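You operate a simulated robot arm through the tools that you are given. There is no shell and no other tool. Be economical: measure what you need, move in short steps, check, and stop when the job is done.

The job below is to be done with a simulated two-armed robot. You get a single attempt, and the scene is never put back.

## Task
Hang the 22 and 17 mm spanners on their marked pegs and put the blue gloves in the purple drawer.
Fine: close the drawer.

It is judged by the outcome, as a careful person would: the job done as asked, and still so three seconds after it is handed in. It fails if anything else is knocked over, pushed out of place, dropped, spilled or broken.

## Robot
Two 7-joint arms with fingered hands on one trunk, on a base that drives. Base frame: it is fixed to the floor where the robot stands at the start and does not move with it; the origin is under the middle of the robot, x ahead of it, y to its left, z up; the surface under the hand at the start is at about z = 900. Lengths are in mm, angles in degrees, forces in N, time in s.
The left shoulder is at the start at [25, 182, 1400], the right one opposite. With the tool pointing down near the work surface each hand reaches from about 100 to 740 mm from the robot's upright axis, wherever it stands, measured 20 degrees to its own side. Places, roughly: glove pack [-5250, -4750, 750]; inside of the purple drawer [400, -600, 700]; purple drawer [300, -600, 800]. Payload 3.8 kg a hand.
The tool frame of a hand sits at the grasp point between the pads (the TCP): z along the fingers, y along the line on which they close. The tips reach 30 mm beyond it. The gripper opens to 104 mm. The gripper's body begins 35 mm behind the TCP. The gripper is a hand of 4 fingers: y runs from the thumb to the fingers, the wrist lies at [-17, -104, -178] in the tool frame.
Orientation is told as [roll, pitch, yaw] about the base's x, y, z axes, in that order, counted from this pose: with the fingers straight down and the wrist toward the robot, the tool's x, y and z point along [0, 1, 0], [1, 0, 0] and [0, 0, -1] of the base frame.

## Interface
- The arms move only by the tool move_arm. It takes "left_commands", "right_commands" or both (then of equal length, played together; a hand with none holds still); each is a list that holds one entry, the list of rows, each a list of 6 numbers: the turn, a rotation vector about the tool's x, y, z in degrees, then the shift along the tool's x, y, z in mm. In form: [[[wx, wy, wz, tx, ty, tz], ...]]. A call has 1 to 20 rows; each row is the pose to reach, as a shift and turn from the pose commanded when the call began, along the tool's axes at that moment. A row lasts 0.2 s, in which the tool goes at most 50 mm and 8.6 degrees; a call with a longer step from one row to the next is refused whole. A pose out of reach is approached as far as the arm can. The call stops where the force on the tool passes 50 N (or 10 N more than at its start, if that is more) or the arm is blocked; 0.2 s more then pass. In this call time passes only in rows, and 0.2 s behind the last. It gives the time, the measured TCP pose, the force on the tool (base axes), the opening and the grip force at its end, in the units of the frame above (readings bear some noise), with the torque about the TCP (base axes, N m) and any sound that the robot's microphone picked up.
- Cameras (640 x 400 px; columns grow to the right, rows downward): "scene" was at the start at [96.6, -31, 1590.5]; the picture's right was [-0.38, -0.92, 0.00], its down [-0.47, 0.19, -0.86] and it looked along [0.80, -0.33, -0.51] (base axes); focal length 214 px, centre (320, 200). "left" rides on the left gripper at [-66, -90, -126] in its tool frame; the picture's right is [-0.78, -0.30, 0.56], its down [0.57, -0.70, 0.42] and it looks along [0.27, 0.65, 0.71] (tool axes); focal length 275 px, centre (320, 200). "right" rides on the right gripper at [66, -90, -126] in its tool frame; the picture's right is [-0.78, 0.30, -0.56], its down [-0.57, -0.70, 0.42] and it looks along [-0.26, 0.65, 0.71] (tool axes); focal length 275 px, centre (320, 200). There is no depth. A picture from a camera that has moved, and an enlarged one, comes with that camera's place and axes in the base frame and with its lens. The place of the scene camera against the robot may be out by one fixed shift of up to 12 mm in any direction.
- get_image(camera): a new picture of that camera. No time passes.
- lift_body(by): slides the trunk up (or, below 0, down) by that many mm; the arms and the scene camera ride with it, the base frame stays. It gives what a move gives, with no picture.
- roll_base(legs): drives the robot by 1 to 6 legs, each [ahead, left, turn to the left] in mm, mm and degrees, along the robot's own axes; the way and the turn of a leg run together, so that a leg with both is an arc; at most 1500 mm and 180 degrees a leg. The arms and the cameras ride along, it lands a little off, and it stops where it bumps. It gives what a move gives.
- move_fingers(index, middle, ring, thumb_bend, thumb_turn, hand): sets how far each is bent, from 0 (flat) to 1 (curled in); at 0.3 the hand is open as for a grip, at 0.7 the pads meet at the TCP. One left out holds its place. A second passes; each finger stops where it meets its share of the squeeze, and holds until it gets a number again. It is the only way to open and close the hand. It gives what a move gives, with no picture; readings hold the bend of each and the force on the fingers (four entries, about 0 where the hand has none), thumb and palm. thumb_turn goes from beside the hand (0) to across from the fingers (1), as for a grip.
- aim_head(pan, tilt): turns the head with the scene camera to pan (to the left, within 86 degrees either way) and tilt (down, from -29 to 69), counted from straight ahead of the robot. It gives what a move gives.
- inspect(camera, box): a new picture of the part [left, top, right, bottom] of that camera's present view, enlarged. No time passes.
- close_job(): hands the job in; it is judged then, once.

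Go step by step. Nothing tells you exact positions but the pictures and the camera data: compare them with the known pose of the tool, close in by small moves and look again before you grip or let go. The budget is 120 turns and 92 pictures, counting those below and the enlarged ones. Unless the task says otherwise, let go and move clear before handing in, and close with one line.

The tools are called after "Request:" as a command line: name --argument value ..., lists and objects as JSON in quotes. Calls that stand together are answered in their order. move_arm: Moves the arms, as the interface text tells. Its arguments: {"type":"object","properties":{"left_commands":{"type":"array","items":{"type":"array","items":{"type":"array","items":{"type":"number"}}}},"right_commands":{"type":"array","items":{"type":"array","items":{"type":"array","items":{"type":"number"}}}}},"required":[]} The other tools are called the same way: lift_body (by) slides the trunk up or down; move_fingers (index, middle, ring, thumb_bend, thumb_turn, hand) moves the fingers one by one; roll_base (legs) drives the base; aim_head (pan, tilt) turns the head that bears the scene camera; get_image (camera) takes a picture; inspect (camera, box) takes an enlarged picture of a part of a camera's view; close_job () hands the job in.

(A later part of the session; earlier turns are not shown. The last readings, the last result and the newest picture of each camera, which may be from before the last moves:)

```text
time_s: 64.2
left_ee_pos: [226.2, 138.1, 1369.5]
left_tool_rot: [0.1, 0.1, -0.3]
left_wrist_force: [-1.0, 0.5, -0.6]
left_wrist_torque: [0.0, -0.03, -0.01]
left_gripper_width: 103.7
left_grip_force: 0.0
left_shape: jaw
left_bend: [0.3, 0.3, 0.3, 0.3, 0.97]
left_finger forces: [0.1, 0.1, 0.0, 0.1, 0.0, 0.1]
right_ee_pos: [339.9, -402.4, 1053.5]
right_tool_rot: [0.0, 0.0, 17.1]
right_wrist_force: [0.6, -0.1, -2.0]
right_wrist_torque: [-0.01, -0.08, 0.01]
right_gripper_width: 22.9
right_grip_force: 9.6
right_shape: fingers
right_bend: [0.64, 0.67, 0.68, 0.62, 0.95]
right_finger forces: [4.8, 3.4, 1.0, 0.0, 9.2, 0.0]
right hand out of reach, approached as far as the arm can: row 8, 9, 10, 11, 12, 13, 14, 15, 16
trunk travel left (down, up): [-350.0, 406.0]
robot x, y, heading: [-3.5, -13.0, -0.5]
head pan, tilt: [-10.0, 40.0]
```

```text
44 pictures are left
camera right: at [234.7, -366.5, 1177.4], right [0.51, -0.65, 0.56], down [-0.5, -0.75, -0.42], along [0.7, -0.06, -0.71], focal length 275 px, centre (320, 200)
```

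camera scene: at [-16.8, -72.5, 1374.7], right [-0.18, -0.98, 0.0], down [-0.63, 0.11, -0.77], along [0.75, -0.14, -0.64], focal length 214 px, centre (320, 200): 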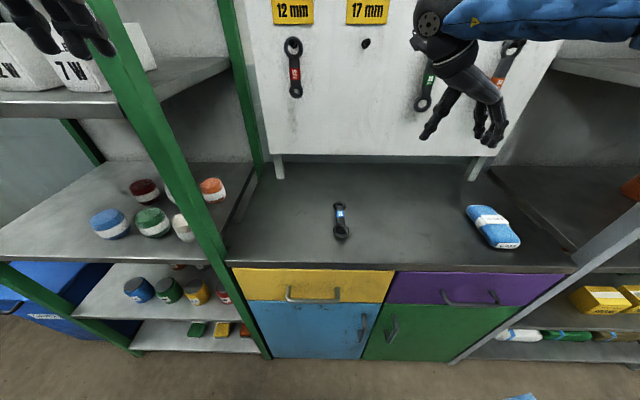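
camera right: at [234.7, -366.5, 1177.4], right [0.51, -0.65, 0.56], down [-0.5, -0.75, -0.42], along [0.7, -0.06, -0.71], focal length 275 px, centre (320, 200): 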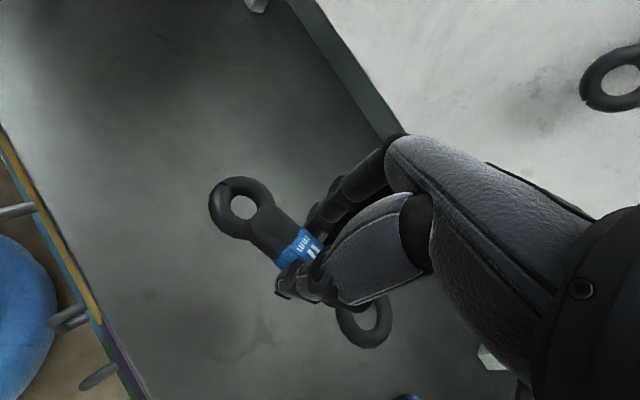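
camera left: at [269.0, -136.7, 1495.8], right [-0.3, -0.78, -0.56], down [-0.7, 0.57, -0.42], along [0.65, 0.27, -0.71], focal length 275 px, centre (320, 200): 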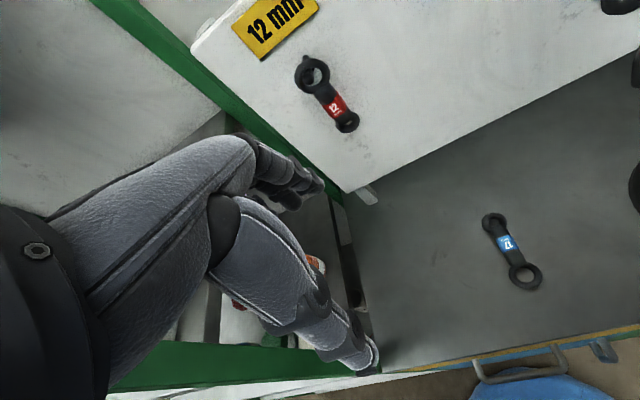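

I'll set it down here, release, rise, and rotate 180° for the re-grip.

Request:
move_arm --right_commands '[[[0, 0, 0, 0, 0, 45], [0, 0, 0, 0, 0, 85], [0, 0, 0, 0, 0, 105], [0, 0, 0, 0, 0, 114], [0, 0, 0, 0, 0, 118]]]'

Request:
move_fingers --hand "right" --index 0.3 --middle 0.3 --ring 0.3 --thumb_bend 0.3

Request:
move_arm --right_commands '[[[0, 0, 0, 0, 0, -40], [0, 0, 0, 0, 0, -80], [0, 0, 0, 0, 0, -120], [0, 0, 8, 0, 0, -120], [0, 0, 16, 0, 0, -120], [0, 0, 24, 0, 0, -120], [0, 0, 32, 0, 0, -120], [0, 0, 40, 0, 0, -120], [0, 0, 48, 0, 0, -120], [0, 0, 56, 0, 0, -120], [0, 0, 64, 0, 0, -120], [0, 0, 72, 0, 0, -120], [0, 0, 80, 0, 0, -120], [0, 0, 88, 0, 0, -120], [0, 0, 96, 0, 0, -120], [0, 0, 104, 0, 0, -120], [0, 0, 112, 0, 0, -120], [0, 0, 120, 0, 0, -120], [0, 0, 128, 0, 0, -120], [0, 0, 136, 0, 0, -120]]]'

Request:
move_arm --right_commands '[[[0, 0, 8, 0, 0, 0], [0, 0, 16, 0, 0, 0], [0, 0, 24, 0, 0, 0], [0, 0, 32, 0, 0, 0], [0, 0, 40, 0, 0, 40], [0, 0, 44, 0, 0, 80]]]'

Request:
get_image --camera "right"

```text
time_s: 65.4
left_ee_pos: [225.7, 138.8, 1369.4]
left_tool_rot: [0.0, 0.0, -0.4]
left_wrist_force: [0.3, 0.4, -0.4]
left_wrist_torque: [-0.01, 0.03, 0.04]
left_gripper_width: 103.8
left_grip_force: 0.1
left_shape: jaw
left_bend: [0.3, 0.3, 0.3, 0.3, 0.97]
left_finger forces: [0.1, 0.0, 0.1, 0.1, 0.0, 0.0]
right_ee_pos: [339.1, -403.3, 936.0]
right_tool_rot: [0.0, 0.0, 17.1]
right_wrist_force: [0.6, 0.1, -0.8]
right_wrist_torque: [0.01, 0.01, 0.0]
right_gripper_width: 22.9
right_grip_force: 9.1
right_shape: fingers
right_bend: [0.64, 0.67, 0.69, 0.62, 0.95]
right_finger forces: [5.0, 3.2, 0.9, 0.1, 9.2, 0.0]
trunk travel left (down, up): [-350.0, 406.0]
robot x, y, heading: [-4.2, -9.0, -0.5]
head pan, tilt: [-10.0, 40.0]
```

```text
time_s: 66.4
left_ee_pos: [226.1, 138.3, 1370.0]
left_tool_rot: [0.1, 0.1, -0.4]
left_wrist_force: [-0.8, 0.4, -0.1]
left_wrist_torque: [-0.02, 0.03, -0.03]
left_gripper_width: 103.7
left_grip_force: 0.0
left_shape: jaw
left_bend: [0.3, 0.3, 0.3, 0.3, 0.97]
left_finger forces: [0.0, 0.0, 0.0, 0.1, 0.1, 0.1]
right_ee_pos: [340.4, -402.6, 935.3]
right_tool_rot: [0.0, 0.0, 17.1]
right_wrist_force: [-0.3, 0.3, 0.0]
right_wrist_torque: [0.01, -0.01, 0.01]
right_gripper_width: 104.3
right_grip_force: 0.1
right_shape: fingers
right_bend: [0.3, 0.3, 0.3, 0.3, 0.97]
right_finger forces: [0.0, 0.0, 0.0, 0.0, 0.1, 0.1]
trunk travel left (down, up): [-350.0, 406.0]
robot x, y, heading: [-3.7, -10.3, -0.3]
head pan, tilt: [-10.0, 40.0]
```

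```text
time_s: 70.6
left_ee_pos: [227.0, 139.7, 1369.9]
left_tool_rot: [0.0, -0.1, -0.5]
left_wrist_force: [-0.1, 0.3, 0.3]
left_wrist_torque: [0.0, -0.02, -0.02]
left_gripper_width: 103.5
left_grip_force: 0.0
left_shape: jaw
left_bend: [0.3, 0.3, 0.3, 0.3, 0.97]
left_finger forces: [0.0, 0.0, 0.0, 0.0, 0.0, 0.0]
right_ee_pos: [340.6, -401.2, 1055.6]
right_tool_rot: [0.1, 0.0, -119.0]
right_wrist_force: [0.2, -0.3, 0.7]
right_wrist_torque: [-0.02, -0.01, 0.0]
right_gripper_width: 104.1
right_grip_force: 0.0
right_shape: fingers
right_bend: [0.3, 0.3, 0.3, 0.3, 0.97]
right_finger forces: [0.0, 0.0, 0.0, 0.0, 0.0, 0.0]
right hand out of reach, approached as far as the arm can: row 6, 7, 8, 9, 10, 11, 12, 13, 14
trunk travel left (down, up): [-350.0, 406.0]
robot x, y, heading: [-1.1, -10.3, -0.3]
head pan, tilt: [-10.0, 40.0]
```

```text
time_s: 72.0
left_ee_pos: [225.6, 138.1, 1369.7]
left_tool_rot: [0.1, 0.0, -0.4]
left_wrist_force: [-0.6, -0.1, 0.1]
left_wrist_torque: [0.02, 0.01, 0.02]
left_gripper_width: 103.4
left_grip_force: 0.0
left_shape: jaw
left_bend: [0.3, 0.3, 0.3, 0.3, 0.97]
left_finger forces: [0.0, 0.0, 0.1, 0.1, 0.0, 0.0]
right_ee_pos: [340.7, -402.5, 973.7]
right_tool_rot: [0.0, 0.0, -163.0]
right_wrist_force: [-0.7, 0.2, 0.1]
right_wrist_torque: [0.02, 0.02, -0.02]
right_gripper_width: 104.4
right_grip_force: 0.0
right_shape: fingers
right_bend: [0.3, 0.3, 0.3, 0.3, 0.97]
right_finger forces: [0.0, 0.0, 0.1, 0.1, 0.1, 0.0]
trunk travel left (down, up): [-350.0, 406.0]
robot x, y, heading: [-0.7, -13.9, -0.3]
head pan, tilt: [-10.0, 40.0]
```

```text
43 pictures are left
camera right: at [446.1, -440.2, 1099.4], right [-0.51, 0.66, 0.56], down [0.5, 0.75, -0.42], along [-0.7, 0.06, -0.71], focal length 275 px, centre (320, 200)
```

right: 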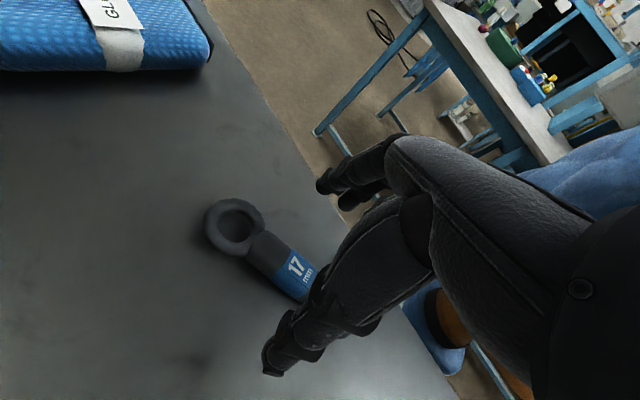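

The spanner sits about 10 mm off-centre toward the fingers. I'll correct that (+4° and +10 mm), descend and grip.

Request:
move_arm --right_commands '[[[0, 0, 4, 0, 10, 10], [0, 0, 4, 0, 10, 28], [0, 0, 4, 0, 10, 37], [0, 0, 4, 0, 10, 41]]]'

Request:
move_fingers --hand "right" --index 0.72 --middle 0.72 --ring 0.74 --thumb_bend 0.72

Request:
get_image --camera "right"

```text
time_s: 73.0
left_ee_pos: [225.4, 139.5, 1370.3]
left_tool_rot: [0.1, 0.0, -0.4]
left_wrist_force: [-1.0, 0.4, 0.5]
left_wrist_torque: [-0.04, 0.02, 0.0]
left_gripper_width: 103.8
left_grip_force: 0.0
left_shape: jaw
left_bend: [0.3, 0.3, 0.3, 0.3, 0.97]
left_finger forces: [0.0, 0.0, 0.0, 0.1, 0.1, 0.0]
right_ee_pos: [331.6, -405.6, 934.0]
right_tool_rot: [-0.1, 0.1, -166.9]
right_wrist_force: [-0.4, 0.2, 0.7]
right_wrist_torque: [-0.02, -0.02, 0.0]
right_gripper_width: 104.2
right_grip_force: 0.0
right_shape: fingers
right_bend: [0.3, 0.3, 0.3, 0.3, 0.97]
right_finger forces: [0.0, 0.0, 0.0, 0.1, 0.0, 0.0]
trunk travel left (down, up): [-350.0, 406.0]
robot x, y, heading: [-1.0, -14.5, -0.6]
head pan, tilt: [-10.0, 40.0]
```

```text
time_s: 74.0
left_ee_pos: [226.0, 139.3, 1369.7]
left_tool_rot: [0.0, 0.0, -0.4]
left_wrist_force: [0.3, -1.2, 0.5]
left_wrist_torque: [-0.02, 0.03, 0.02]
left_gripper_width: 103.5
left_grip_force: 0.2
left_shape: jaw
left_bend: [0.3, 0.3, 0.3, 0.3, 0.97]
left_finger forces: [0.0, 0.0, 0.0, 0.0, 0.1, 0.1]
right_ee_pos: [331.2, -403.6, 934.2]
right_tool_rot: [0.0, 0.0, -166.9]
right_wrist_force: [-0.2, 0.4, 0.3]
right_wrist_torque: [-0.05, -0.04, -0.02]
right_gripper_width: 23.3
right_grip_force: 14.2
right_shape: fingers
right_bend: [0.71, 0.71, 0.73, 0.62, 0.95]
right_finger forces: [8.9, 3.3, 2.6, 0.1, 15.0, 0.0]
trunk travel left (down, up): [-350.0, 406.0]
robot x, y, heading: [-3.4, -11.1, -0.5]
head pan, tilt: [-10.0, 40.0]
```

```text
42 pictures are left
camera right: at [433.2, -448.6, 1059.2], right [-0.46, 0.69, 0.56], down [0.55, 0.72, -0.42], along [-0.69, 0.11, -0.71], focal length 275 px, centre (320, 200)
```

right: 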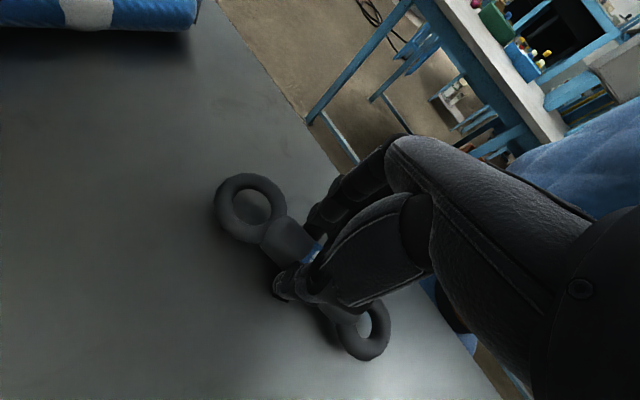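

Same 15° tilt in the grip as before, so the same fix applies. I'll lift, turn to yaw -102, back the base off and shift it left for the 17 peg, then pitch forward.

Request:
move_arm --right_commands '[[[0, 0, 0, 0, 0, -25], [0, 0, 0, 0, 0, -70], [0, 0, 0, 0, 0, -115], [0, 0, -8, 0, 0, -150], [0, 0, -16, 0, 0, -180], [0, 0, -24, 0, 0, -200], [0, 0, -32, 0, 0, -200], [0, 0, -40, 0, 0, -200], [0, 0, -48, 0, 0, -200], [0, 0, -56, 0, 0, -200], [0, 0, -64.4, 0, 0, -200]]]'

Request:
roll_base --legs '[[-120, 75, 0]]'

Request:
move_arm --right_commands '[[[0, 8, 0, 10, 0, -8], [0, 16, 0, 30, -5, -16], [0, 24, 0, 50, -10, -24], [0, 32, 0, 70, -15, -32], [0, 40, 0, 90, -20, -45], [0, 48, 0, 110, -25, -60], [0, 56, 0, 130, -30, -75], [0, 64, 0, 150, -35, -90], [0, 72, 0, 170, -40, -105], [0, 80, 0, 190, -45, -120], [0, 86, 0, 200, -50, -135], [0, 90, 0, 200, -50, -140]]]'

Request:
move_arm --right_commands '[[[0, 0, -8, 0, 0, 0], [0, 0, -16, 0, 0, 0]]]'

Request:
get_image --camera "right"

```text
time_s: 76.4
left_ee_pos: [226.0, 139.2, 1370.4]
left_tool_rot: [0.0, 0.0, -0.4]
left_wrist_force: [0.5, -0.4, 0.8]
left_wrist_torque: [-0.02, 0.01, 0.03]
left_gripper_width: 103.8
left_grip_force: 0.1
left_shape: jaw
left_bend: [0.3, 0.3, 0.3, 0.3, 0.97]
left_finger forces: [0.0, 0.0, 0.1, 0.0, 0.0, 0.0]
right_ee_pos: [330.7, -405.2, 1135.0]
right_tool_rot: [-0.1, 0.0, -102.4]
right_wrist_force: [0.3, 0.2, -1.8]
right_wrist_torque: [-0.02, -0.01, 0.0]
right_gripper_width: 23.1
right_grip_force: 14.6
right_shape: fingers
right_bend: [0.71, 0.71, 0.73, 0.62, 0.94]
right_finger forces: [8.5, 3.1, 2.7, 0.0, 14.4, 0.0]
trunk travel left (down, up): [-350.0, 406.0]
robot x, y, heading: [-1.7, -12.4, -0.1]
head pan, tilt: [-10.0, 40.0]
```

```text
time_s: 77.8
left_ee_pos: [106.1, 215.7, 1370.5]
left_tool_rot: [0.0, -0.1, -0.5]
left_wrist_force: [-0.6, -0.2, -0.2]
left_wrist_torque: [-0.02, -0.05, 0.01]
left_gripper_width: 103.8
left_grip_force: 0.1
left_shape: jaw
left_bend: [0.3, 0.3, 0.3, 0.3, 0.97]
left_finger forces: [0.1, 0.1, 0.0, 0.0, 0.0, 0.0]
right_ee_pos: [209.0, -328.5, 1135.6]
right_tool_rot: [0.0, 0.0, -102.6]
right_wrist_force: [0.3, 0.9, -2.3]
right_wrist_torque: [-0.02, -0.06, 0.05]
right_gripper_width: 23.3
right_grip_force: 13.6
right_shape: fingers
right_bend: [0.71, 0.71, 0.73, 0.62, 0.94]
right_finger forces: [8.5, 3.3, 2.6, 0.0, 14.3, 0.0]
trunk travel left (down, up): [-350.0, 406.0]
robot x, y, heading: [-121.0, 61.7, -0.5]
head pan, tilt: [-10.0, 40.0]
```

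```text
time_s: 80.3
left_ee_pos: [107.3, 215.0, 1369.6]
left_tool_rot: [0.0, 0.1, -0.5]
left_wrist_force: [0.1, 0.1, 0.1]
left_wrist_torque: [0.03, -0.02, 0.01]
left_gripper_width: 103.7
left_grip_force: 0.1
left_shape: jaw
left_bend: [0.3, 0.3, 0.3, 0.3, 0.97]
left_finger forces: [0.0, 0.0, 0.1, 0.0, 0.1, 0.0]
right_ee_pos: [416.4, -326.4, 1274.3]
right_tool_rot: [90.1, -0.1, -102.7]
right_wrist_force: [0.4, -1.0, -2.1]
right_wrist_torque: [-0.04, 0.04, 0.03]
right_gripper_width: 23.2
right_grip_force: 15.2
right_shape: fingers
right_bend: [0.71, 0.71, 0.73, 0.62, 0.94]
right_finger forces: [8.7, 3.5, 2.9, 0.1, 14.5, 0.0]
trunk travel left (down, up): [-350.0, 406.0]
robot x, y, heading: [-119.7, 61.5, -0.6]
head pan, tilt: [-10.0, 40.0]
```

```text
time_s: 81.0
left_ee_pos: [107.0, 215.4, 1370.2]
left_tool_rot: [0.1, 0.0, -0.4]
left_wrist_force: [0.3, 0.0, -1.1]
left_wrist_torque: [-0.01, 0.02, 0.01]
left_gripper_width: 103.7
left_grip_force: 0.2
left_shape: jaw
left_bend: [0.3, 0.3, 0.3, 0.3, 0.97]
left_finger forces: [0.0, 0.0, 0.0, 0.0, 0.0, 0.0]
right_ee_pos: [416.1, -324.9, 1275.0]
right_tool_rot: [90.0, -16.1, -102.6]
right_wrist_force: [0.7, -1.1, -1.6]
right_wrist_torque: [-0.02, 0.04, -0.02]
right_gripper_width: 23.1
right_grip_force: 14.5
right_shape: fingers
right_bend: [0.71, 0.71, 0.73, 0.62, 0.94]
right_finger forces: [8.3, 3.4, 2.7, 0.0, 14.4, 0.0]
trunk travel left (down, up): [-350.0, 406.0]
robot x, y, heading: [-127.2, 63.5, -0.4]
head pan, tilt: [-10.0, 40.0]
```

```text
41 pictures are left
camera right: at [317.2, -195.5, 1312.4], right [-0.65, -0.37, -0.66], down [0.53, 0.41, -0.74], along [0.54, -0.84, -0.08], focal length 275 px, centre (320, 200)
```

right: 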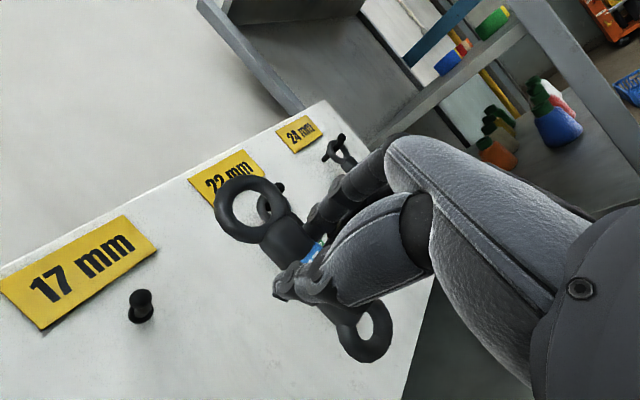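

The 17 peg's knob is at about [567,-293,1331], and the arm reaches easily here. I'll move left about 57 mm and 64 mm ahead.

Request:
move_arm --right_commands '[[[0, 0, 0, 9, -27, 0], [0, 0, 0, 18.6, -54, 20], [0, 0, 0, 18.6, -54, 64]]]'

Request:
inspect --camera "right" --box '[130, 110, 310, 270]'

Request:
aim_head --pan -20 --tilt 15

Request:
get_image --camera "scene"

```text
time_s: 81.8
left_ee_pos: [108.9, 213.8, 1369.6]
left_tool_rot: [0.1, 0.1, -0.6]
left_wrist_force: [-0.1, -0.7, -0.3]
left_wrist_torque: [-0.02, 0.0, 0.0]
left_gripper_width: 103.8
left_grip_force: 0.1
left_shape: jaw
left_bend: [0.3, 0.3, 0.3, 0.3, 0.97]
left_finger forces: [0.1, 0.0, 0.1, 0.0, 0.1, 0.1]
right_ee_pos: [493.3, -284.4, 1278.3]
right_tool_rot: [89.9, -16.0, -102.6]
right_wrist_force: [0.2, -0.5, -1.7]
right_wrist_torque: [-0.01, 0.04, 0.01]
right_gripper_width: 22.8
right_grip_force: 14.7
right_shape: fingers
right_bend: [0.71, 0.71, 0.73, 0.62, 0.94]
right_finger forces: [8.4, 3.5, 2.9, 0.0, 14.7, 0.0]
trunk travel left (down, up): [-350.0, 406.0]
robot x, y, heading: [-121.9, 64.1, -0.7]
head pan, tilt: [-10.0, 40.0]
```

```text
2.50 times, centred on (220, 190) of right
camera zoom: at [393.5, -155.2, 1317.0], right [-0.65, -0.36, -0.66], down [0.53, 0.41, -0.74], along [0.54, -0.84, -0.08], focal length 688 px, centre (570, 225)
```

zoom: 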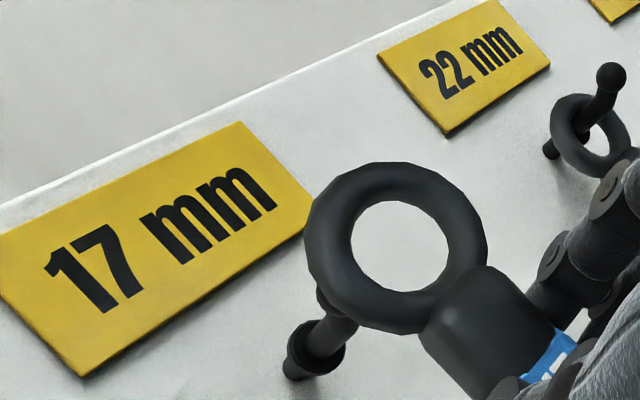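

```text
time_s: 82.6
left_ee_pos: [107.3, 215.6, 1369.3]
left_tool_rot: [0.1, 0.0, -0.4]
left_wrist_force: [0.9, -0.2, -0.1]
left_wrist_torque: [-0.01, -0.04, 0.01]
left_gripper_width: 103.7
left_grip_force: 0.0
left_shape: jaw
left_bend: [0.3, 0.3, 0.3, 0.3, 0.97]
left_finger forces: [0.1, 0.0, 0.0, 0.1, 0.0, 0.0]
right_ee_pos: [491.5, -283.7, 1279.9]
right_tool_rot: [90.0, -16.0, -102.7]
right_wrist_force: [-0.4, 0.5, -1.6]
right_wrist_torque: [-0.03, 0.06, 0.01]
right_gripper_width: 22.8
right_grip_force: 14.7
right_shape: fingers
right_bend: [0.71, 0.71, 0.73, 0.62, 0.94]
right_finger forces: [8.4, 3.5, 2.8, 0.0, 14.7, 0.0]
trunk travel left (down, up): [-350.0, 406.0]
robot x, y, heading: [-123.0, 69.0, -0.3]
head pan, tilt: [-20.0, 15.0]
```

```text
39 pictures are left
camera scene: at [17.5, 35.4, 1414.0], right [-0.35, -0.94, 0.0], down [-0.24, 0.09, -0.97], along [0.9, -0.34, -0.26], focal length 214 px, centre (320, 200)
```

scene: 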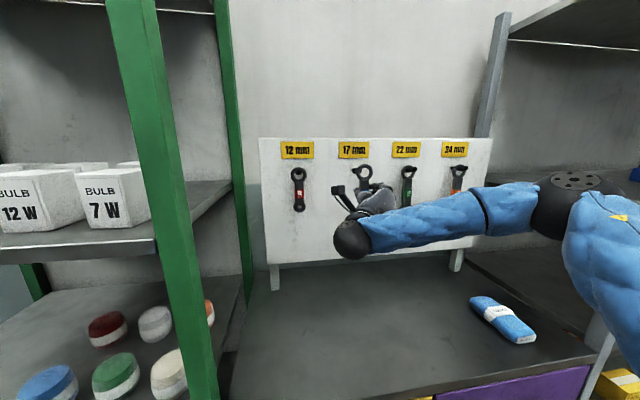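

The knob hides behind the ring roughly where it should be. I'll advance 22 mm and check.

Request:
move_arm --right_commands '[[[0, 0, 0, 0, 0, 11], [0, 0, 0, 0, 0, 22]]]'

Request:
inspect --camera "right" --box '[160, 110, 320, 270]'

Request:
inspect --camera "scene" --box '[320, 135, 400, 200]'

```text
time_s: 83.2
left_ee_pos: [107.9, 213.6, 1368.9]
left_tool_rot: [0.0, -0.1, -0.5]
left_wrist_force: [-0.3, -0.6, -0.5]
left_wrist_torque: [0.03, -0.01, 0.0]
left_gripper_width: 103.8
left_grip_force: 0.0
left_shape: jaw
left_bend: [0.3, 0.3, 0.3, 0.3, 0.97]
left_finger forces: [0.0, 0.0, 0.0, 0.0, 0.0, 0.1]
right_ee_pos: [514.0, -288.8, 1277.7]
right_tool_rot: [90.1, -16.0, -102.6]
right_wrist_force: [-0.5, 0.4, -2.1]
right_wrist_torque: [-0.01, 0.04, 0.02]
right_gripper_width: 22.9
right_grip_force: 14.6
right_shape: fingers
right_bend: [0.71, 0.71, 0.73, 0.62, 0.94]
right_finger forces: [8.4, 3.6, 2.9, 0.0, 14.7, 0.1]
trunk travel left (down, up): [-350.0, 406.0]
robot x, y, heading: [-122.1, 65.5, -0.6]
head pan, tilt: [-20.0, 15.0]
```

```text
2.50 times, centred on (240, 190) of right
camera zoom: at [414.5, -159.1, 1315.8], right [-0.65, -0.36, -0.66], down [0.53, 0.41, -0.74], along [0.54, -0.84, -0.08], focal length 688 px, centre (520, 225)
```

zoom: 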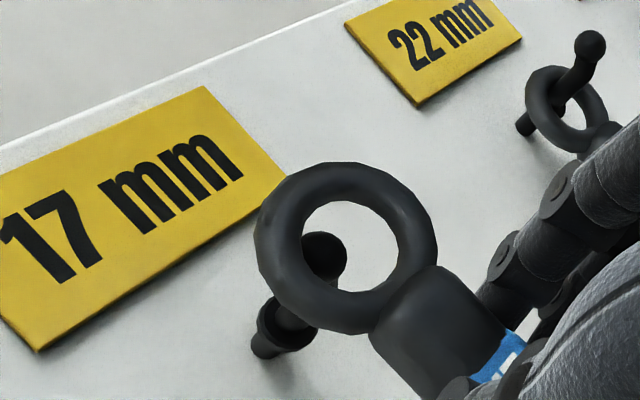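

```text
6.15 times, centred on (360, 168) of scene
camera zoom: at [17.5, 35.4, 1414.1], right [-0.35, -0.94, 0.0], down [-0.24, 0.09, -0.97], along [0.9, -0.34, -0.26], focal length 1320 px, centre (74, 400)
```

zoom: 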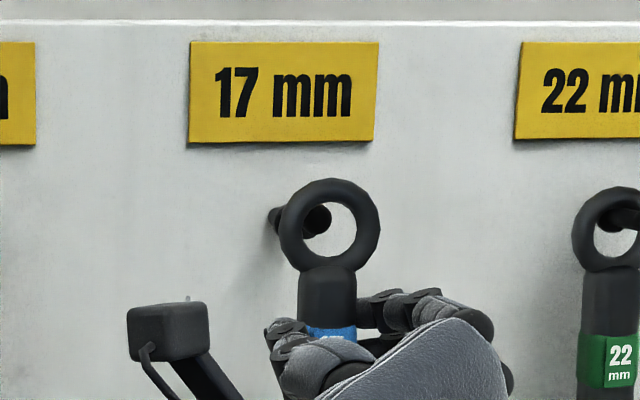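

Near alignment. I'll correct about 3.5 mm right and 1 mm down, and advance 10 mm.

Request:
move_arm --right_commands '[[[0, 0, 0, -1.9, 3.1, 0], [0, 0, 0, -1.9, 3.1, 10]]]'

Request:
inspect --camera "right" --box '[160, 110, 320, 270]'

Request:
inspect --camera "scene" --box '[320, 135, 400, 200]'

```text
time_s: 83.8
left_ee_pos: [107.4, 216.6, 1370.4]
left_tool_rot: [0.0, 0.0, -0.5]
left_wrist_force: [0.1, 0.0, -0.5]
left_wrist_torque: [0.0, 0.04, 0.01]
left_gripper_width: 103.6
left_grip_force: 0.1
left_shape: jaw
left_bend: [0.3, 0.3, 0.3, 0.3, 0.97]
left_finger forces: [0.0, 0.0, 0.0, 0.0, 0.0, 0.1]
right_ee_pos: [524.2, -293.0, 1277.3]
right_tool_rot: [90.0, -16.1, -102.6]
right_wrist_force: [-1.5, 2.5, -0.2]
right_wrist_torque: [-0.09, -0.06, 0.1]
right_gripper_width: 23.0
right_grip_force: 14.3
right_shape: fingers
right_bend: [0.71, 0.71, 0.73, 0.62, 0.95]
right_finger forces: [7.1, 3.1, 3.1, 0.0, 15.1, 0.0]
trunk travel left (down, up): [-350.0, 406.0]
robot x, y, heading: [-124.5, 65.6, -0.6]
head pan, tilt: [-20.0, 15.0]
```

```text
2.50 times, centred on (240, 190) of right
camera zoom: at [423.4, -163.3, 1315.3], right [-0.65, -0.37, -0.66], down [0.53, 0.41, -0.74], along [0.55, -0.83, -0.07], focal length 688 px, centre (520, 225)
```

zoom: 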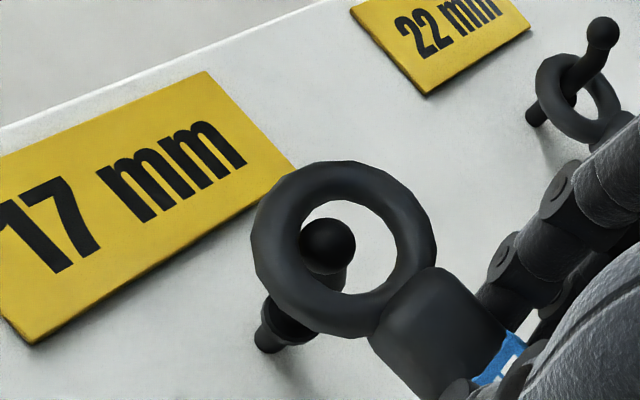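

```text
6.15 times, centred on (360, 168) of scene
camera zoom: at [17.4, 36.3, 1414.2], right [-0.35, -0.94, 0.0], down [-0.24, 0.09, -0.97], along [0.9, -0.34, -0.26], focal length 1320 px, centre (74, 400)
```

zoom: 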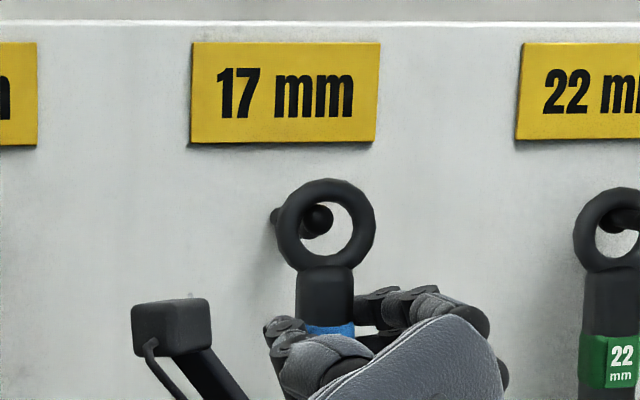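

Light contact pushes the ring up and left, so I'll yield 2 mm that way and advance 7 mm.

Request:
move_arm --right_commands '[[[0, 0, 0, 2.5, -1.4, 0], [0, 0, 0, 2.5, -1.4, 4], [0, 0, 0, 2.5, -1.4, 7]]]'

Request:
inspect --camera "right" --box '[160, 110, 320, 270]'

```text
time_s: 84.6
left_ee_pos: [108.0, 214.7, 1370.3]
left_tool_rot: [0.0, 0.0, -0.4]
left_wrist_force: [0.8, -0.9, -0.3]
left_wrist_torque: [-0.01, 0.0, 0.03]
left_gripper_width: 103.6
left_grip_force: 0.0
left_shape: jaw
left_bend: [0.3, 0.3, 0.3, 0.3, 0.97]
left_finger forces: [0.0, 0.1, 0.0, 0.0, 0.0, 0.0]
right_ee_pos: [530.9, -293.8, 1278.9]
right_tool_rot: [89.8, -16.0, -102.7]
right_wrist_force: [-0.2, 0.4, -2.6]
right_wrist_torque: [-0.03, 0.0, 0.03]
right_gripper_width: 23.0
right_grip_force: 13.7
right_shape: fingers
right_bend: [0.71, 0.71, 0.73, 0.62, 0.95]
right_finger forces: [8.4, 3.2, 2.9, 0.0, 14.4, 0.1]
trunk travel left (down, up): [-350.0, 406.0]
robot x, y, heading: [-125.7, 65.8, -0.5]
head pan, tilt: [-20.0, 15.0]
```

```text
2.50 times, centred on (240, 190) of right
camera zoom: at [429.7, -164.9, 1316.4], right [-0.65, -0.36, -0.66], down [0.53, 0.41, -0.74], along [0.54, -0.84, -0.08], focal length 688 px, centre (520, 225)
```

zoom: 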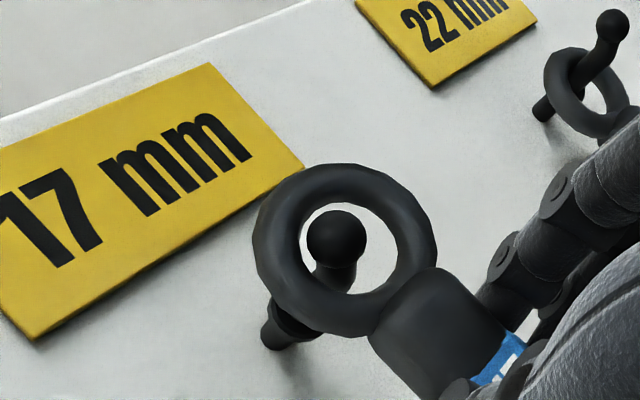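

Free of contact and the knob is in the ring. I'll continue forward 20 mm.

Request:
move_arm --right_commands '[[[0, 0, 0, 0, 0, 5], [0, 0, 0, 0, 0, 10], [0, 0, 0, 0, 0, 15], [0, 0, 0, 0, 0, 20]]]'

Request:
inspect --camera "right" --box '[160, 110, 320, 270]'

```text
time_s: 85.6
left_ee_pos: [108.0, 215.6, 1369.2]
left_tool_rot: [0.0, 0.0, -0.5]
left_wrist_force: [0.1, -0.2, -0.1]
left_wrist_torque: [0.02, 0.03, 0.03]
left_gripper_width: 103.5
left_grip_force: 0.1
left_shape: jaw
left_bend: [0.3, 0.3, 0.3, 0.3, 0.97]
left_finger forces: [0.0, 0.1, 0.0, 0.1, 0.0, 0.0]
right_ee_pos: [548.8, -298.3, 1278.6]
right_tool_rot: [89.9, -16.0, -102.6]
right_wrist_force: [0.3, -0.1, -1.8]
right_wrist_torque: [-0.01, 0.07, 0.02]
right_gripper_width: 22.9
right_grip_force: 14.5
right_shape: fingers
right_bend: [0.71, 0.71, 0.73, 0.62, 0.95]
right_finger forces: [8.4, 3.3, 2.8, 0.0, 14.5, 0.0]
trunk travel left (down, up): [-350.0, 406.0]
robot x, y, heading: [-124.0, 66.7, -0.5]
head pan, tilt: [-20.0, 15.0]
```

```text
2.50 times, centred on (240, 190) of right
camera zoom: at [448.5, -168.8, 1316.2], right [-0.65, -0.36, -0.66], down [0.53, 0.41, -0.74], along [0.54, -0.84, -0.08], focal length 688 px, centre (520, 225)
```

zoom: 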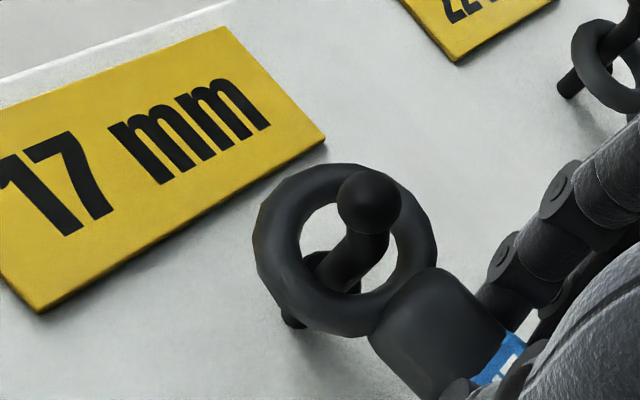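

The knob is through. I'll go 9 mm more ahead, then lower onto the peg.

Request:
move_arm --right_commands '[[[0, 0, 0, 0, 0, 5], [0, 0, 0, 0, 0, 10], [0, 0, 0, -3, -1, 10], [0, 0, 0, -6, -2, 10], [0, 0, 0, -8, -2.5, 10]]]'

Request:
inspect --camera "right" --box '[160, 110, 320, 270]'

```text
time_s: 86.8
left_ee_pos: [107.8, 215.8, 1370.4]
left_tool_rot: [0.0, 0.0, -0.6]
left_wrist_force: [-0.5, 0.0, -0.4]
left_wrist_torque: [0.01, 0.02, -0.01]
left_gripper_width: 103.8
left_grip_force: 0.0
left_shape: jaw
left_bend: [0.3, 0.3, 0.3, 0.3, 0.97]
left_finger forces: [0.1, 0.0, 0.0, 0.0, 0.1, 0.1]
right_ee_pos: [559.7, -299.9, 1271.4]
right_tool_rot: [90.0, -16.0, -102.6]
right_wrist_force: [-1.3, 2.9, 0.0]
right_wrist_torque: [-0.1, -0.07, 0.08]
right_gripper_width: 22.9
right_grip_force: 14.6
right_shape: fingers
right_bend: [0.71, 0.71, 0.73, 0.62, 0.95]
right_finger forces: [7.5, 2.8, 3.0, 0.0, 15.1, 0.0]
trunk travel left (down, up): [-350.0, 406.0]
robot x, y, heading: [-118.5, 66.5, -0.6]
head pan, tilt: [-20.0, 15.0]
```

```text
2.50 times, centred on (240, 190) of right
camera zoom: at [458.5, -169.9, 1308.6], right [-0.65, -0.37, -0.66], down [0.53, 0.41, -0.74], along [0.54, -0.84, -0.08], focal length 688 px, centre (520, 225)
```

zoom: 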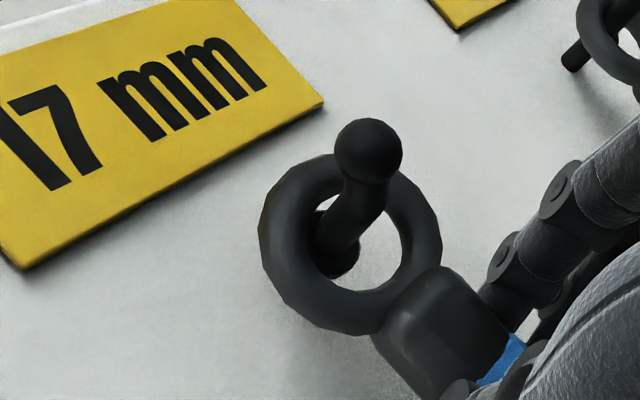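

It touches on the left side. I'll ease 3 mm left and 2 mm down, then open.

Request:
move_arm --right_commands '[[[0, 0, 0, 0.8, -3, 0], [0, 0, 0, -1.2, -3.6, 0]]]'

Request:
move_fingers --hand "right" --index 0.5 --middle 0.5 --ring 0.5 --thumb_bend 0.5

Request:
inspect --camera "right" --box '[120, 80, 420, 400]'

```text
time_s: 87.4
left_ee_pos: [108.2, 215.0, 1370.3]
left_tool_rot: [0.0, 0.0, -0.6]
left_wrist_force: [-0.2, -0.1, 0.3]
left_wrist_torque: [0.01, -0.02, 0.02]
left_gripper_width: 103.7
left_grip_force: 0.0
left_shape: jaw
left_bend: [0.3, 0.3, 0.3, 0.3, 0.97]
left_finger forces: [0.0, 0.0, 0.0, 0.0, 0.0, 0.1]
right_ee_pos: [559.5, -296.3, 1267.7]
right_tool_rot: [90.0, -16.0, -102.6]
right_wrist_force: [-0.3, 1.6, -0.5]
right_wrist_torque: [-0.04, -0.04, 0.03]
right_gripper_width: 22.9
right_grip_force: 14.7
right_shape: fingers
right_bend: [0.71, 0.71, 0.73, 0.62, 0.95]
right_finger forces: [8.5, 2.8, 2.8, 0.0, 14.7, 0.0]
trunk travel left (down, up): [-350.0, 406.0]
robot x, y, heading: [-126.7, 66.3, -0.7]
head pan, tilt: [-20.0, 15.0]
```

```text
time_s: 88.4
left_ee_pos: [108.2, 214.6, 1369.5]
left_tool_rot: [0.0, 0.0, -0.5]
left_wrist_force: [0.0, -0.1, 0.5]
left_wrist_torque: [0.01, -0.02, -0.01]
left_gripper_width: 103.8
left_grip_force: 0.1
left_shape: jaw
left_bend: [0.3, 0.3, 0.3, 0.3, 0.97]
left_finger forces: [0.0, 0.0, 0.1, 0.0, 0.0, 0.1]
right_ee_pos: [559.1, -296.4, 1267.3]
right_tool_rot: [90.0, -16.0, -102.6]
right_wrist_force: [0.1, 0.1, 0.1]
right_wrist_torque: [-0.01, -0.03, 0.02]
right_gripper_width: 53.3
right_grip_force: 0.0
right_shape: fingers
right_bend: [0.5, 0.5, 0.5, 0.5, 0.97]
right_finger forces: [0.0, 0.1, 0.0, 0.0, 0.0, 0.0]
trunk travel left (down, up): [-350.0, 406.0]
robot x, y, heading: [-118.8, 65.3, -0.4]
head pan, tilt: [-20.0, 15.0]
```

```text
1.25 times, centred on (270, 240) of right
camera zoom: at [459.6, -167.5, 1306.5], right [-0.65, -0.36, -0.66], down [0.53, 0.41, -0.74], along [0.54, -0.84, -0.08], focal length 344 px, centre (382, 150)
```

zoom: 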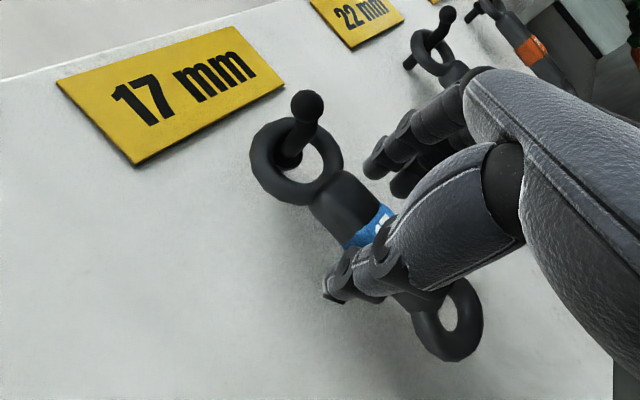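

The 17 hangs too. I'll withdraw, unroll, pitch the hand down, and check the board.

Request:
move_arm --right_commands '[[[0, 0, 0, 0, 0, -15], [0, 0, 0, 0, 0, -40], [0, 0, 0, 0, 0, -80], [0, 0, 0, 0, 0, -125], [0, 0, 0, 0, 0, -170], [0, 0, 8, 0, 0, -190], [0, 0, 16, 0, 0, -190]]]'

Request:
move_arm --right_commands '[[[0, -8, 0, 0, 0, 0], [0, -16, 0, 0, 0, 0], [0, -24, 0, 0, 0, 0], [0, -32, 0, 0, 0, 0], [0, -40, 0, 0, 0, 0], [0, -48, 0, 0, 0, 0], [0, -56, 0, 0, 0, 0], [0, -64, 0, 0, 0, 0], [0, -72, 0, 0, 0, 0], [0, -80, 0, 0, 0, 0], [0, -86, 0, 0, 0, 0], [0, -90, 0, 0, 0, 0]]]'

Request:
move_fingers --hand "right" --index 0.3 --middle 0.3 --ring 0.3 --thumb_bend 0.3

Request:
roll_base --legs '[[0, 0, -12], [0, -189, 0], [132, 0, 0]]'

Request:
aim_head --pan -35 --tilt 35

Request:
get_image --camera "scene"

Request:
get_image --camera "right"

```text
time_s: 90.0
left_ee_pos: [107.1, 214.4, 1370.1]
left_tool_rot: [-0.1, 0.0, -0.6]
left_wrist_force: [0.7, 0.9, -0.1]
left_wrist_torque: [0.01, 0.01, -0.02]
left_gripper_width: 103.8
left_grip_force: 0.1
left_shape: jaw
left_bend: [0.3, 0.3, 0.3, 0.3, 0.97]
left_finger forces: [0.1, 0.0, 0.0, 0.0, 0.0, 0.1]
right_ee_pos: [373.5, -255.6, 1268.6]
right_tool_rot: [89.9, 0.1, -102.8]
right_wrist_force: [-0.6, 0.5, 1.4]
right_wrist_torque: [-0.02, 0.0, 0.01]
right_gripper_width: 53.4
right_grip_force: 0.0
right_shape: fingers
right_bend: [0.5, 0.5, 0.5, 0.5, 0.97]
right_finger forces: [0.0, 0.1, 0.1, 0.0, 0.0, 0.0]
trunk travel left (down, up): [-350.0, 406.0]
robot x, y, heading: [-124.3, 62.9, -0.4]
head pan, tilt: [-20.0, 15.0]
```

```text
time_s: 92.6
left_ee_pos: [107.4, 215.8, 1369.4]
left_tool_rot: [0.1, 0.0, -0.5]
left_wrist_force: [0.2, -0.1, -0.3]
left_wrist_torque: [0.02, 0.01, -0.01]
left_gripper_width: 103.4
left_grip_force: 0.1
left_shape: jaw
left_bend: [0.3, 0.3, 0.3, 0.3, 0.97]
left_finger forces: [0.0, 0.0, 0.0, 0.0, 0.1, 0.0]
right_ee_pos: [373.7, -254.9, 1268.7]
right_tool_rot: [-0.1, 0.0, -102.6]
right_wrist_force: [1.1, 0.1, 0.7]
right_wrist_torque: [0.02, 0.0, 0.0]
right_gripper_width: 53.1
right_grip_force: 0.0
right_shape: fingers
right_bend: [0.5, 0.5, 0.5, 0.5, 0.97]
right_finger forces: [0.1, 0.0, 0.0, 0.0, 0.1, 0.1]
trunk travel left (down, up): [-350.0, 406.0]
robot x, y, heading: [-124.9, 68.4, -0.4]
head pan, tilt: [-20.0, 15.0]
```

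```text
time_s: 93.6
left_ee_pos: [107.7, 214.9, 1369.3]
left_tool_rot: [-0.1, 0.0, -0.5]
left_wrist_force: [-0.5, 0.2, -0.3]
left_wrist_torque: [-0.01, 0.02, 0.01]
left_gripper_width: 103.7
left_grip_force: 0.1
left_shape: jaw
left_bend: [0.3, 0.3, 0.3, 0.3, 0.97]
left_finger forces: [0.0, 0.0, 0.0, 0.0, 0.1, 0.1]
right_ee_pos: [374.2, -256.2, 1268.2]
right_tool_rot: [0.1, -0.1, -102.6]
right_wrist_force: [0.1, -0.5, -0.2]
right_wrist_torque: [-0.01, 0.01, 0.0]
right_gripper_width: 104.3
right_grip_force: 0.1
right_shape: fingers
right_bend: [0.3, 0.3, 0.3, 0.3, 0.97]
right_finger forces: [0.0, 0.0, 0.0, 0.0, 0.1, 0.0]
trunk travel left (down, up): [-350.0, 406.0]
robot x, y, heading: [-122.6, 65.3, -0.6]
head pan, tilt: [-20.0, 15.0]
```

```text
time_s: 96.9
left_ee_pos: [222.1, -53.1, 1368.6]
left_tool_rot: [0.0, 0.1, -12.5]
left_wrist_force: [0.9, 0.2, -0.8]
left_wrist_torque: [0.03, 0.0, 0.03]
left_gripper_width: 103.7
left_grip_force: 0.1
left_shape: jaw
left_bend: [0.3, 0.3, 0.3, 0.3, 0.97]
left_finger forces: [0.0, 0.0, 0.0, 0.0, 0.1, 0.1]
right_ee_pos: [385.6, -566.5, 1266.9]
right_tool_rot: [-0.1, 0.0, -114.6]
right_wrist_force: [-0.1, 0.4, 1.1]
right_wrist_torque: [0.01, 0.03, 0.0]
right_gripper_width: 104.3
right_grip_force: 0.1
right_shape: fingers
right_bend: [0.3, 0.3, 0.3, 0.3, 0.97]
right_finger forces: [0.1, 0.0, 0.0, 0.0, 0.0, 0.0]
trunk travel left (down, up): [-350.0, 406.0]
robot x, y, heading: [-38.1, -154.9, -12.3]
head pan, tilt: [-20.0, 15.0]
```

```text
time_s: 97.7
left_ee_pos: [220.6, -51.9, 1370.0]
left_tool_rot: [-0.1, 0.1, -12.5]
left_wrist_force: [0.1, 0.1, -0.3]
left_wrist_torque: [-0.01, -0.02, -0.01]
left_gripper_width: 103.7
left_grip_force: 0.1
left_shape: jaw
left_bend: [0.3, 0.3, 0.3, 0.3, 0.97]
left_finger forces: [0.1, 0.1, 0.0, 0.0, 0.1, 0.0]
right_ee_pos: [382.7, -567.3, 1267.8]
right_tool_rot: [0.0, 0.0, -114.5]
right_wrist_force: [-0.7, 0.5, -0.2]
right_wrist_torque: [0.0, 0.02, -0.06]
right_gripper_width: 104.3
right_grip_force: 0.1
right_shape: fingers
right_bend: [0.3, 0.3, 0.3, 0.3, 0.97]
right_finger forces: [0.0, 0.1, 0.0, 0.0, 0.0, 0.1]
trunk travel left (down, up): [-350.0, 406.0]
robot x, y, heading: [-38.0, -147.4, -12.5]
head pan, tilt: [-35.0, 35.0]
```

```text
30 pictures are left
camera scene: at [74.6, -224.3, 1382.3], right [-0.74, -0.68, 0.0], down [-0.39, 0.42, -0.82], along [0.56, -0.6, -0.57], focal length 214 px, centre (320, 200)
```

scene: 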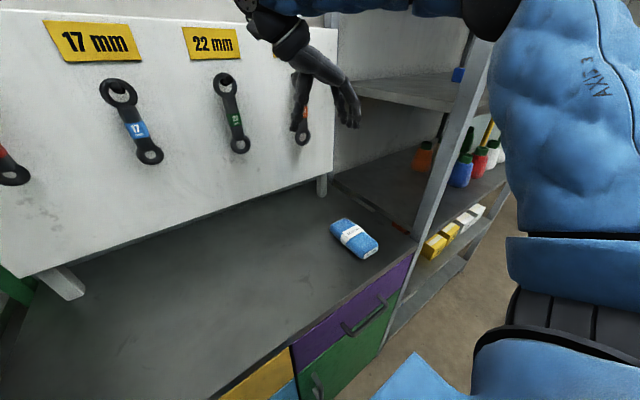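

```text
29 pictures are left
camera right: at [481.2, -513.0, 1393.1], right [-0.83, 0.05, 0.56], down [-0.23, 0.88, -0.42], along [-0.51, -0.48, -0.71], focal length 275 px, centre (320, 200)
```

right: 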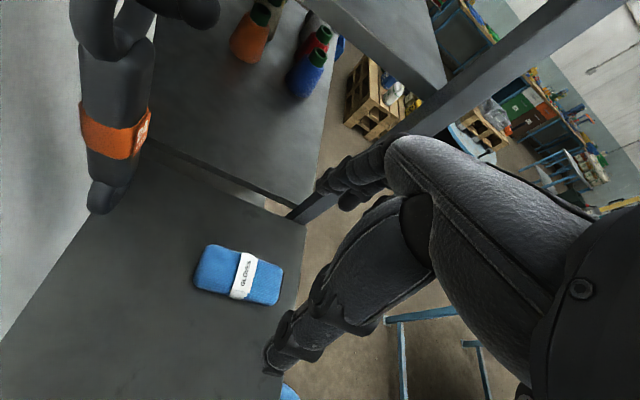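

Both spanners hang well. The gloves' centre is at about [320,-632], with the long axis along the bench normal. The hand is close to the 24 spanner, so I'll pull back first, then go over the gloves.

Request:
move_arm --right_commands '[[[0, 0, 0, -35, 15, 0], [0, 0, 0, -55, 25, 10], [0, 0, -7, -50, 45, 40], [0, 0, -13, -40, 65, 75], [0, 0, -13, -30, 85, 115], [0, 0, -13, -30, 85, 160], [0, 0, -13, -30, 85, 205], [0, 0, -13, -30, 85, 245], [0, 0, -13, -30, 85, 262]]]'

Request:
get_image --camera "right"

Request:
get_image --camera "scene"

```text
time_s: 99.7
left_ee_pos: [220.5, -52.2, 1370.8]
left_tool_rot: [0.0, 0.0, -12.4]
left_wrist_force: [-0.6, -0.9, 0.1]
left_wrist_torque: [0.03, -0.03, -0.02]
left_gripper_width: 103.6
left_grip_force: 0.1
left_shape: jaw
left_bend: [0.3, 0.3, 0.3, 0.3, 0.97]
left_finger forces: [0.0, 0.0, 0.1, 0.0, 0.0, 0.0]
right_ee_pos: [322.1, -631.9, 1005.7]
right_tool_rot: [0.1, 0.0, -101.6]
right_wrist_force: [-0.5, -0.4, -0.4]
right_wrist_torque: [-0.04, -0.02, 0.01]
right_gripper_width: 104.7
right_grip_force: 0.1
right_shape: fingers
right_bend: [0.3, 0.3, 0.3, 0.3, 0.97]
right_finger forces: [0.0, 0.0, 0.1, 0.1, 0.1, 0.0]
trunk travel left (down, up): [-350.0, 406.0]
robot x, y, heading: [-38.3, -153.8, -12.5]
head pan, tilt: [-35.0, 35.0]
```

```text
28 pictures are left
camera right: at [405.1, -557.7, 1131.2], right [-0.82, -0.14, 0.56], down [-0.42, 0.8, -0.42], along [-0.39, -0.58, -0.71], focal length 275 px, centre (320, 200)
```

right: 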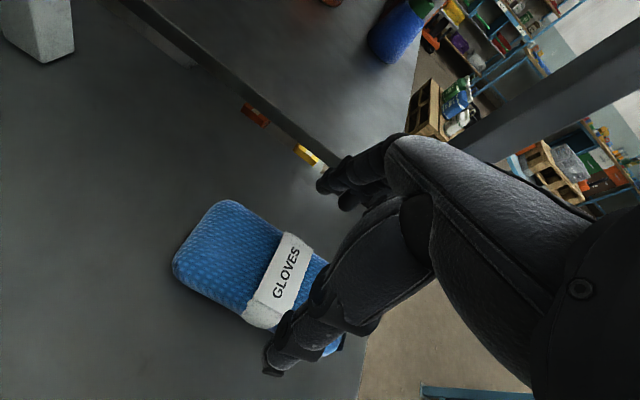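

```text
27 pictures are left
camera scene: at [74.7, -224.6, 1382.2], right [-0.74, -0.68, 0.0], down [-0.39, 0.42, -0.82], along [0.55, -0.6, -0.57], focal length 214 px, centre (320, 200)
```

scene: 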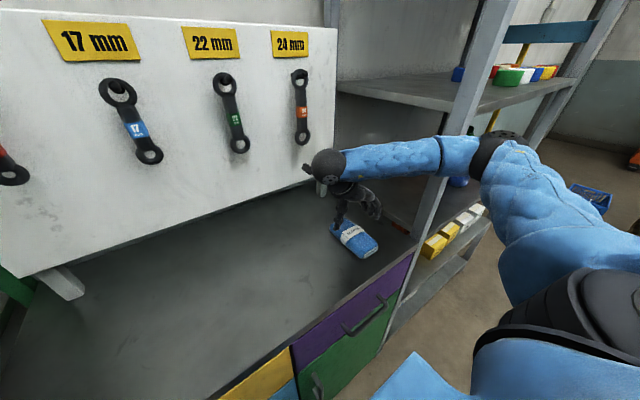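

The hand is centred over the gloves' label with the arm clear of the post. I'll descend and grip.

Request:
move_arm --right_commands '[[[0, 0, 0, 0, 0, 30], [0, 0, 0, 0, 0, 55], [0, 0, 0, 0, 0, 68]]]'

Request:
move_fingers --hand "right" --index 0.7 --middle 0.7 --ring 0.7 --thumb_bend 0.7

Request:
move_arm --right_commands '[[[0, 0, 0, 0, 0, -20], [0, 0, 0, 0, 0, -50], [0, 0, 0, 0, 0, -90], [0, 0, 0, 0, 0, -130]]]'

Request:
get_image --camera "right"

```text
time_s: 100.5
left_ee_pos: [220.3, -51.3, 1368.9]
left_tool_rot: [0.0, -0.1, -12.5]
left_wrist_force: [-1.0, 0.5, 1.1]
left_wrist_torque: [-0.03, 0.01, -0.03]
left_gripper_width: 103.4
left_grip_force: 0.0
left_shape: jaw
left_bend: [0.3, 0.3, 0.3, 0.3, 0.97]
left_finger forces: [0.1, 0.1, 0.0, 0.0, 0.0, 0.1]
right_ee_pos: [322.7, -631.0, 937.8]
right_tool_rot: [0.0, 0.0, -101.5]
right_wrist_force: [1.2, 0.4, 0.0]
right_wrist_torque: [0.02, -0.01, 0.0]
right_gripper_width: 104.1
right_grip_force: 0.0
right_shape: fingers
right_bend: [0.3, 0.3, 0.3, 0.3, 0.97]
right_finger forces: [0.0, 0.1, 0.0, 0.0, 0.0, 0.0]
trunk travel left (down, up): [-350.0, 406.0]
robot x, y, heading: [-35.2, -150.4, -12.5]
head pan, tilt: [-35.0, 35.0]
```

```text
time_s: 101.5
left_ee_pos: [220.1, -51.9, 1368.5]
left_tool_rot: [-0.1, 0.0, -12.4]
left_wrist_force: [-0.6, 0.7, 0.4]
left_wrist_torque: [-0.02, 0.0, 0.04]
left_gripper_width: 103.6
left_grip_force: 0.0
left_shape: jaw
left_bend: [0.3, 0.3, 0.3, 0.3, 0.97]
left_finger forces: [0.0, 0.0, 0.1, 0.0, 0.0, 0.0]
right_ee_pos: [322.3, -631.6, 938.0]
right_tool_rot: [0.0, 0.0, -101.5]
right_wrist_force: [-0.9, -2.6, 5.0]
right_wrist_torque: [-0.26, 0.14, 0.14]
right_gripper_width: 76.4
right_grip_force: 32.6
right_shape: fingers
right_bend: [0.44, 0.51, 0.5, 0.42, 0.94]
right_finger forces: [13.2, 9.9, 10.1, 0.0, 31.4, 0.1]
trunk travel left (down, up): [-350.0, 406.0]
robot x, y, heading: [-34.2, -151.8, -12.4]
head pan, tilt: [-35.0, 35.0]
```

```text
time_s: 102.5
left_ee_pos: [218.9, -51.5, 1370.6]
left_tool_rot: [0.1, 0.0, -12.4]
left_wrist_force: [-0.4, 1.3, 0.1]
left_wrist_torque: [0.0, -0.02, -0.01]
left_gripper_width: 103.7
left_grip_force: 0.1
left_shape: jaw
left_bend: [0.3, 0.3, 0.3, 0.3, 0.97]
left_finger forces: [0.0, 0.0, 0.0, 0.1, 0.1, 0.0]
right_ee_pos: [321.9, -630.2, 1068.3]
right_tool_rot: [0.0, 0.0, -101.4]
right_wrist_force: [0.6, 0.3, -0.2]
right_wrist_torque: [0.0, -0.02, 0.01]
right_gripper_width: 76.3
right_grip_force: 31.7
right_shape: fingers
right_bend: [0.44, 0.51, 0.51, 0.42, 0.93]
right_finger forces: [12.3, 9.3, 9.4, 0.0, 31.9, 0.0]
trunk travel left (down, up): [-350.0, 406.0]
robot x, y, heading: [-36.3, -150.2, -12.5]
head pan, tilt: [-35.0, 35.0]
```

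```text
26 pictures are left
camera right: at [404.3, -555.7, 1192.6], right [-0.82, -0.14, 0.56], down [-0.42, 0.8, -0.42], along [-0.39, -0.58, -0.71], focal length 275 px, centre (320, 200)
```

right: 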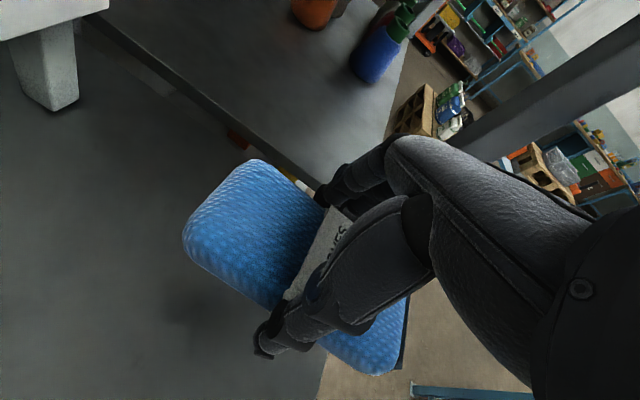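

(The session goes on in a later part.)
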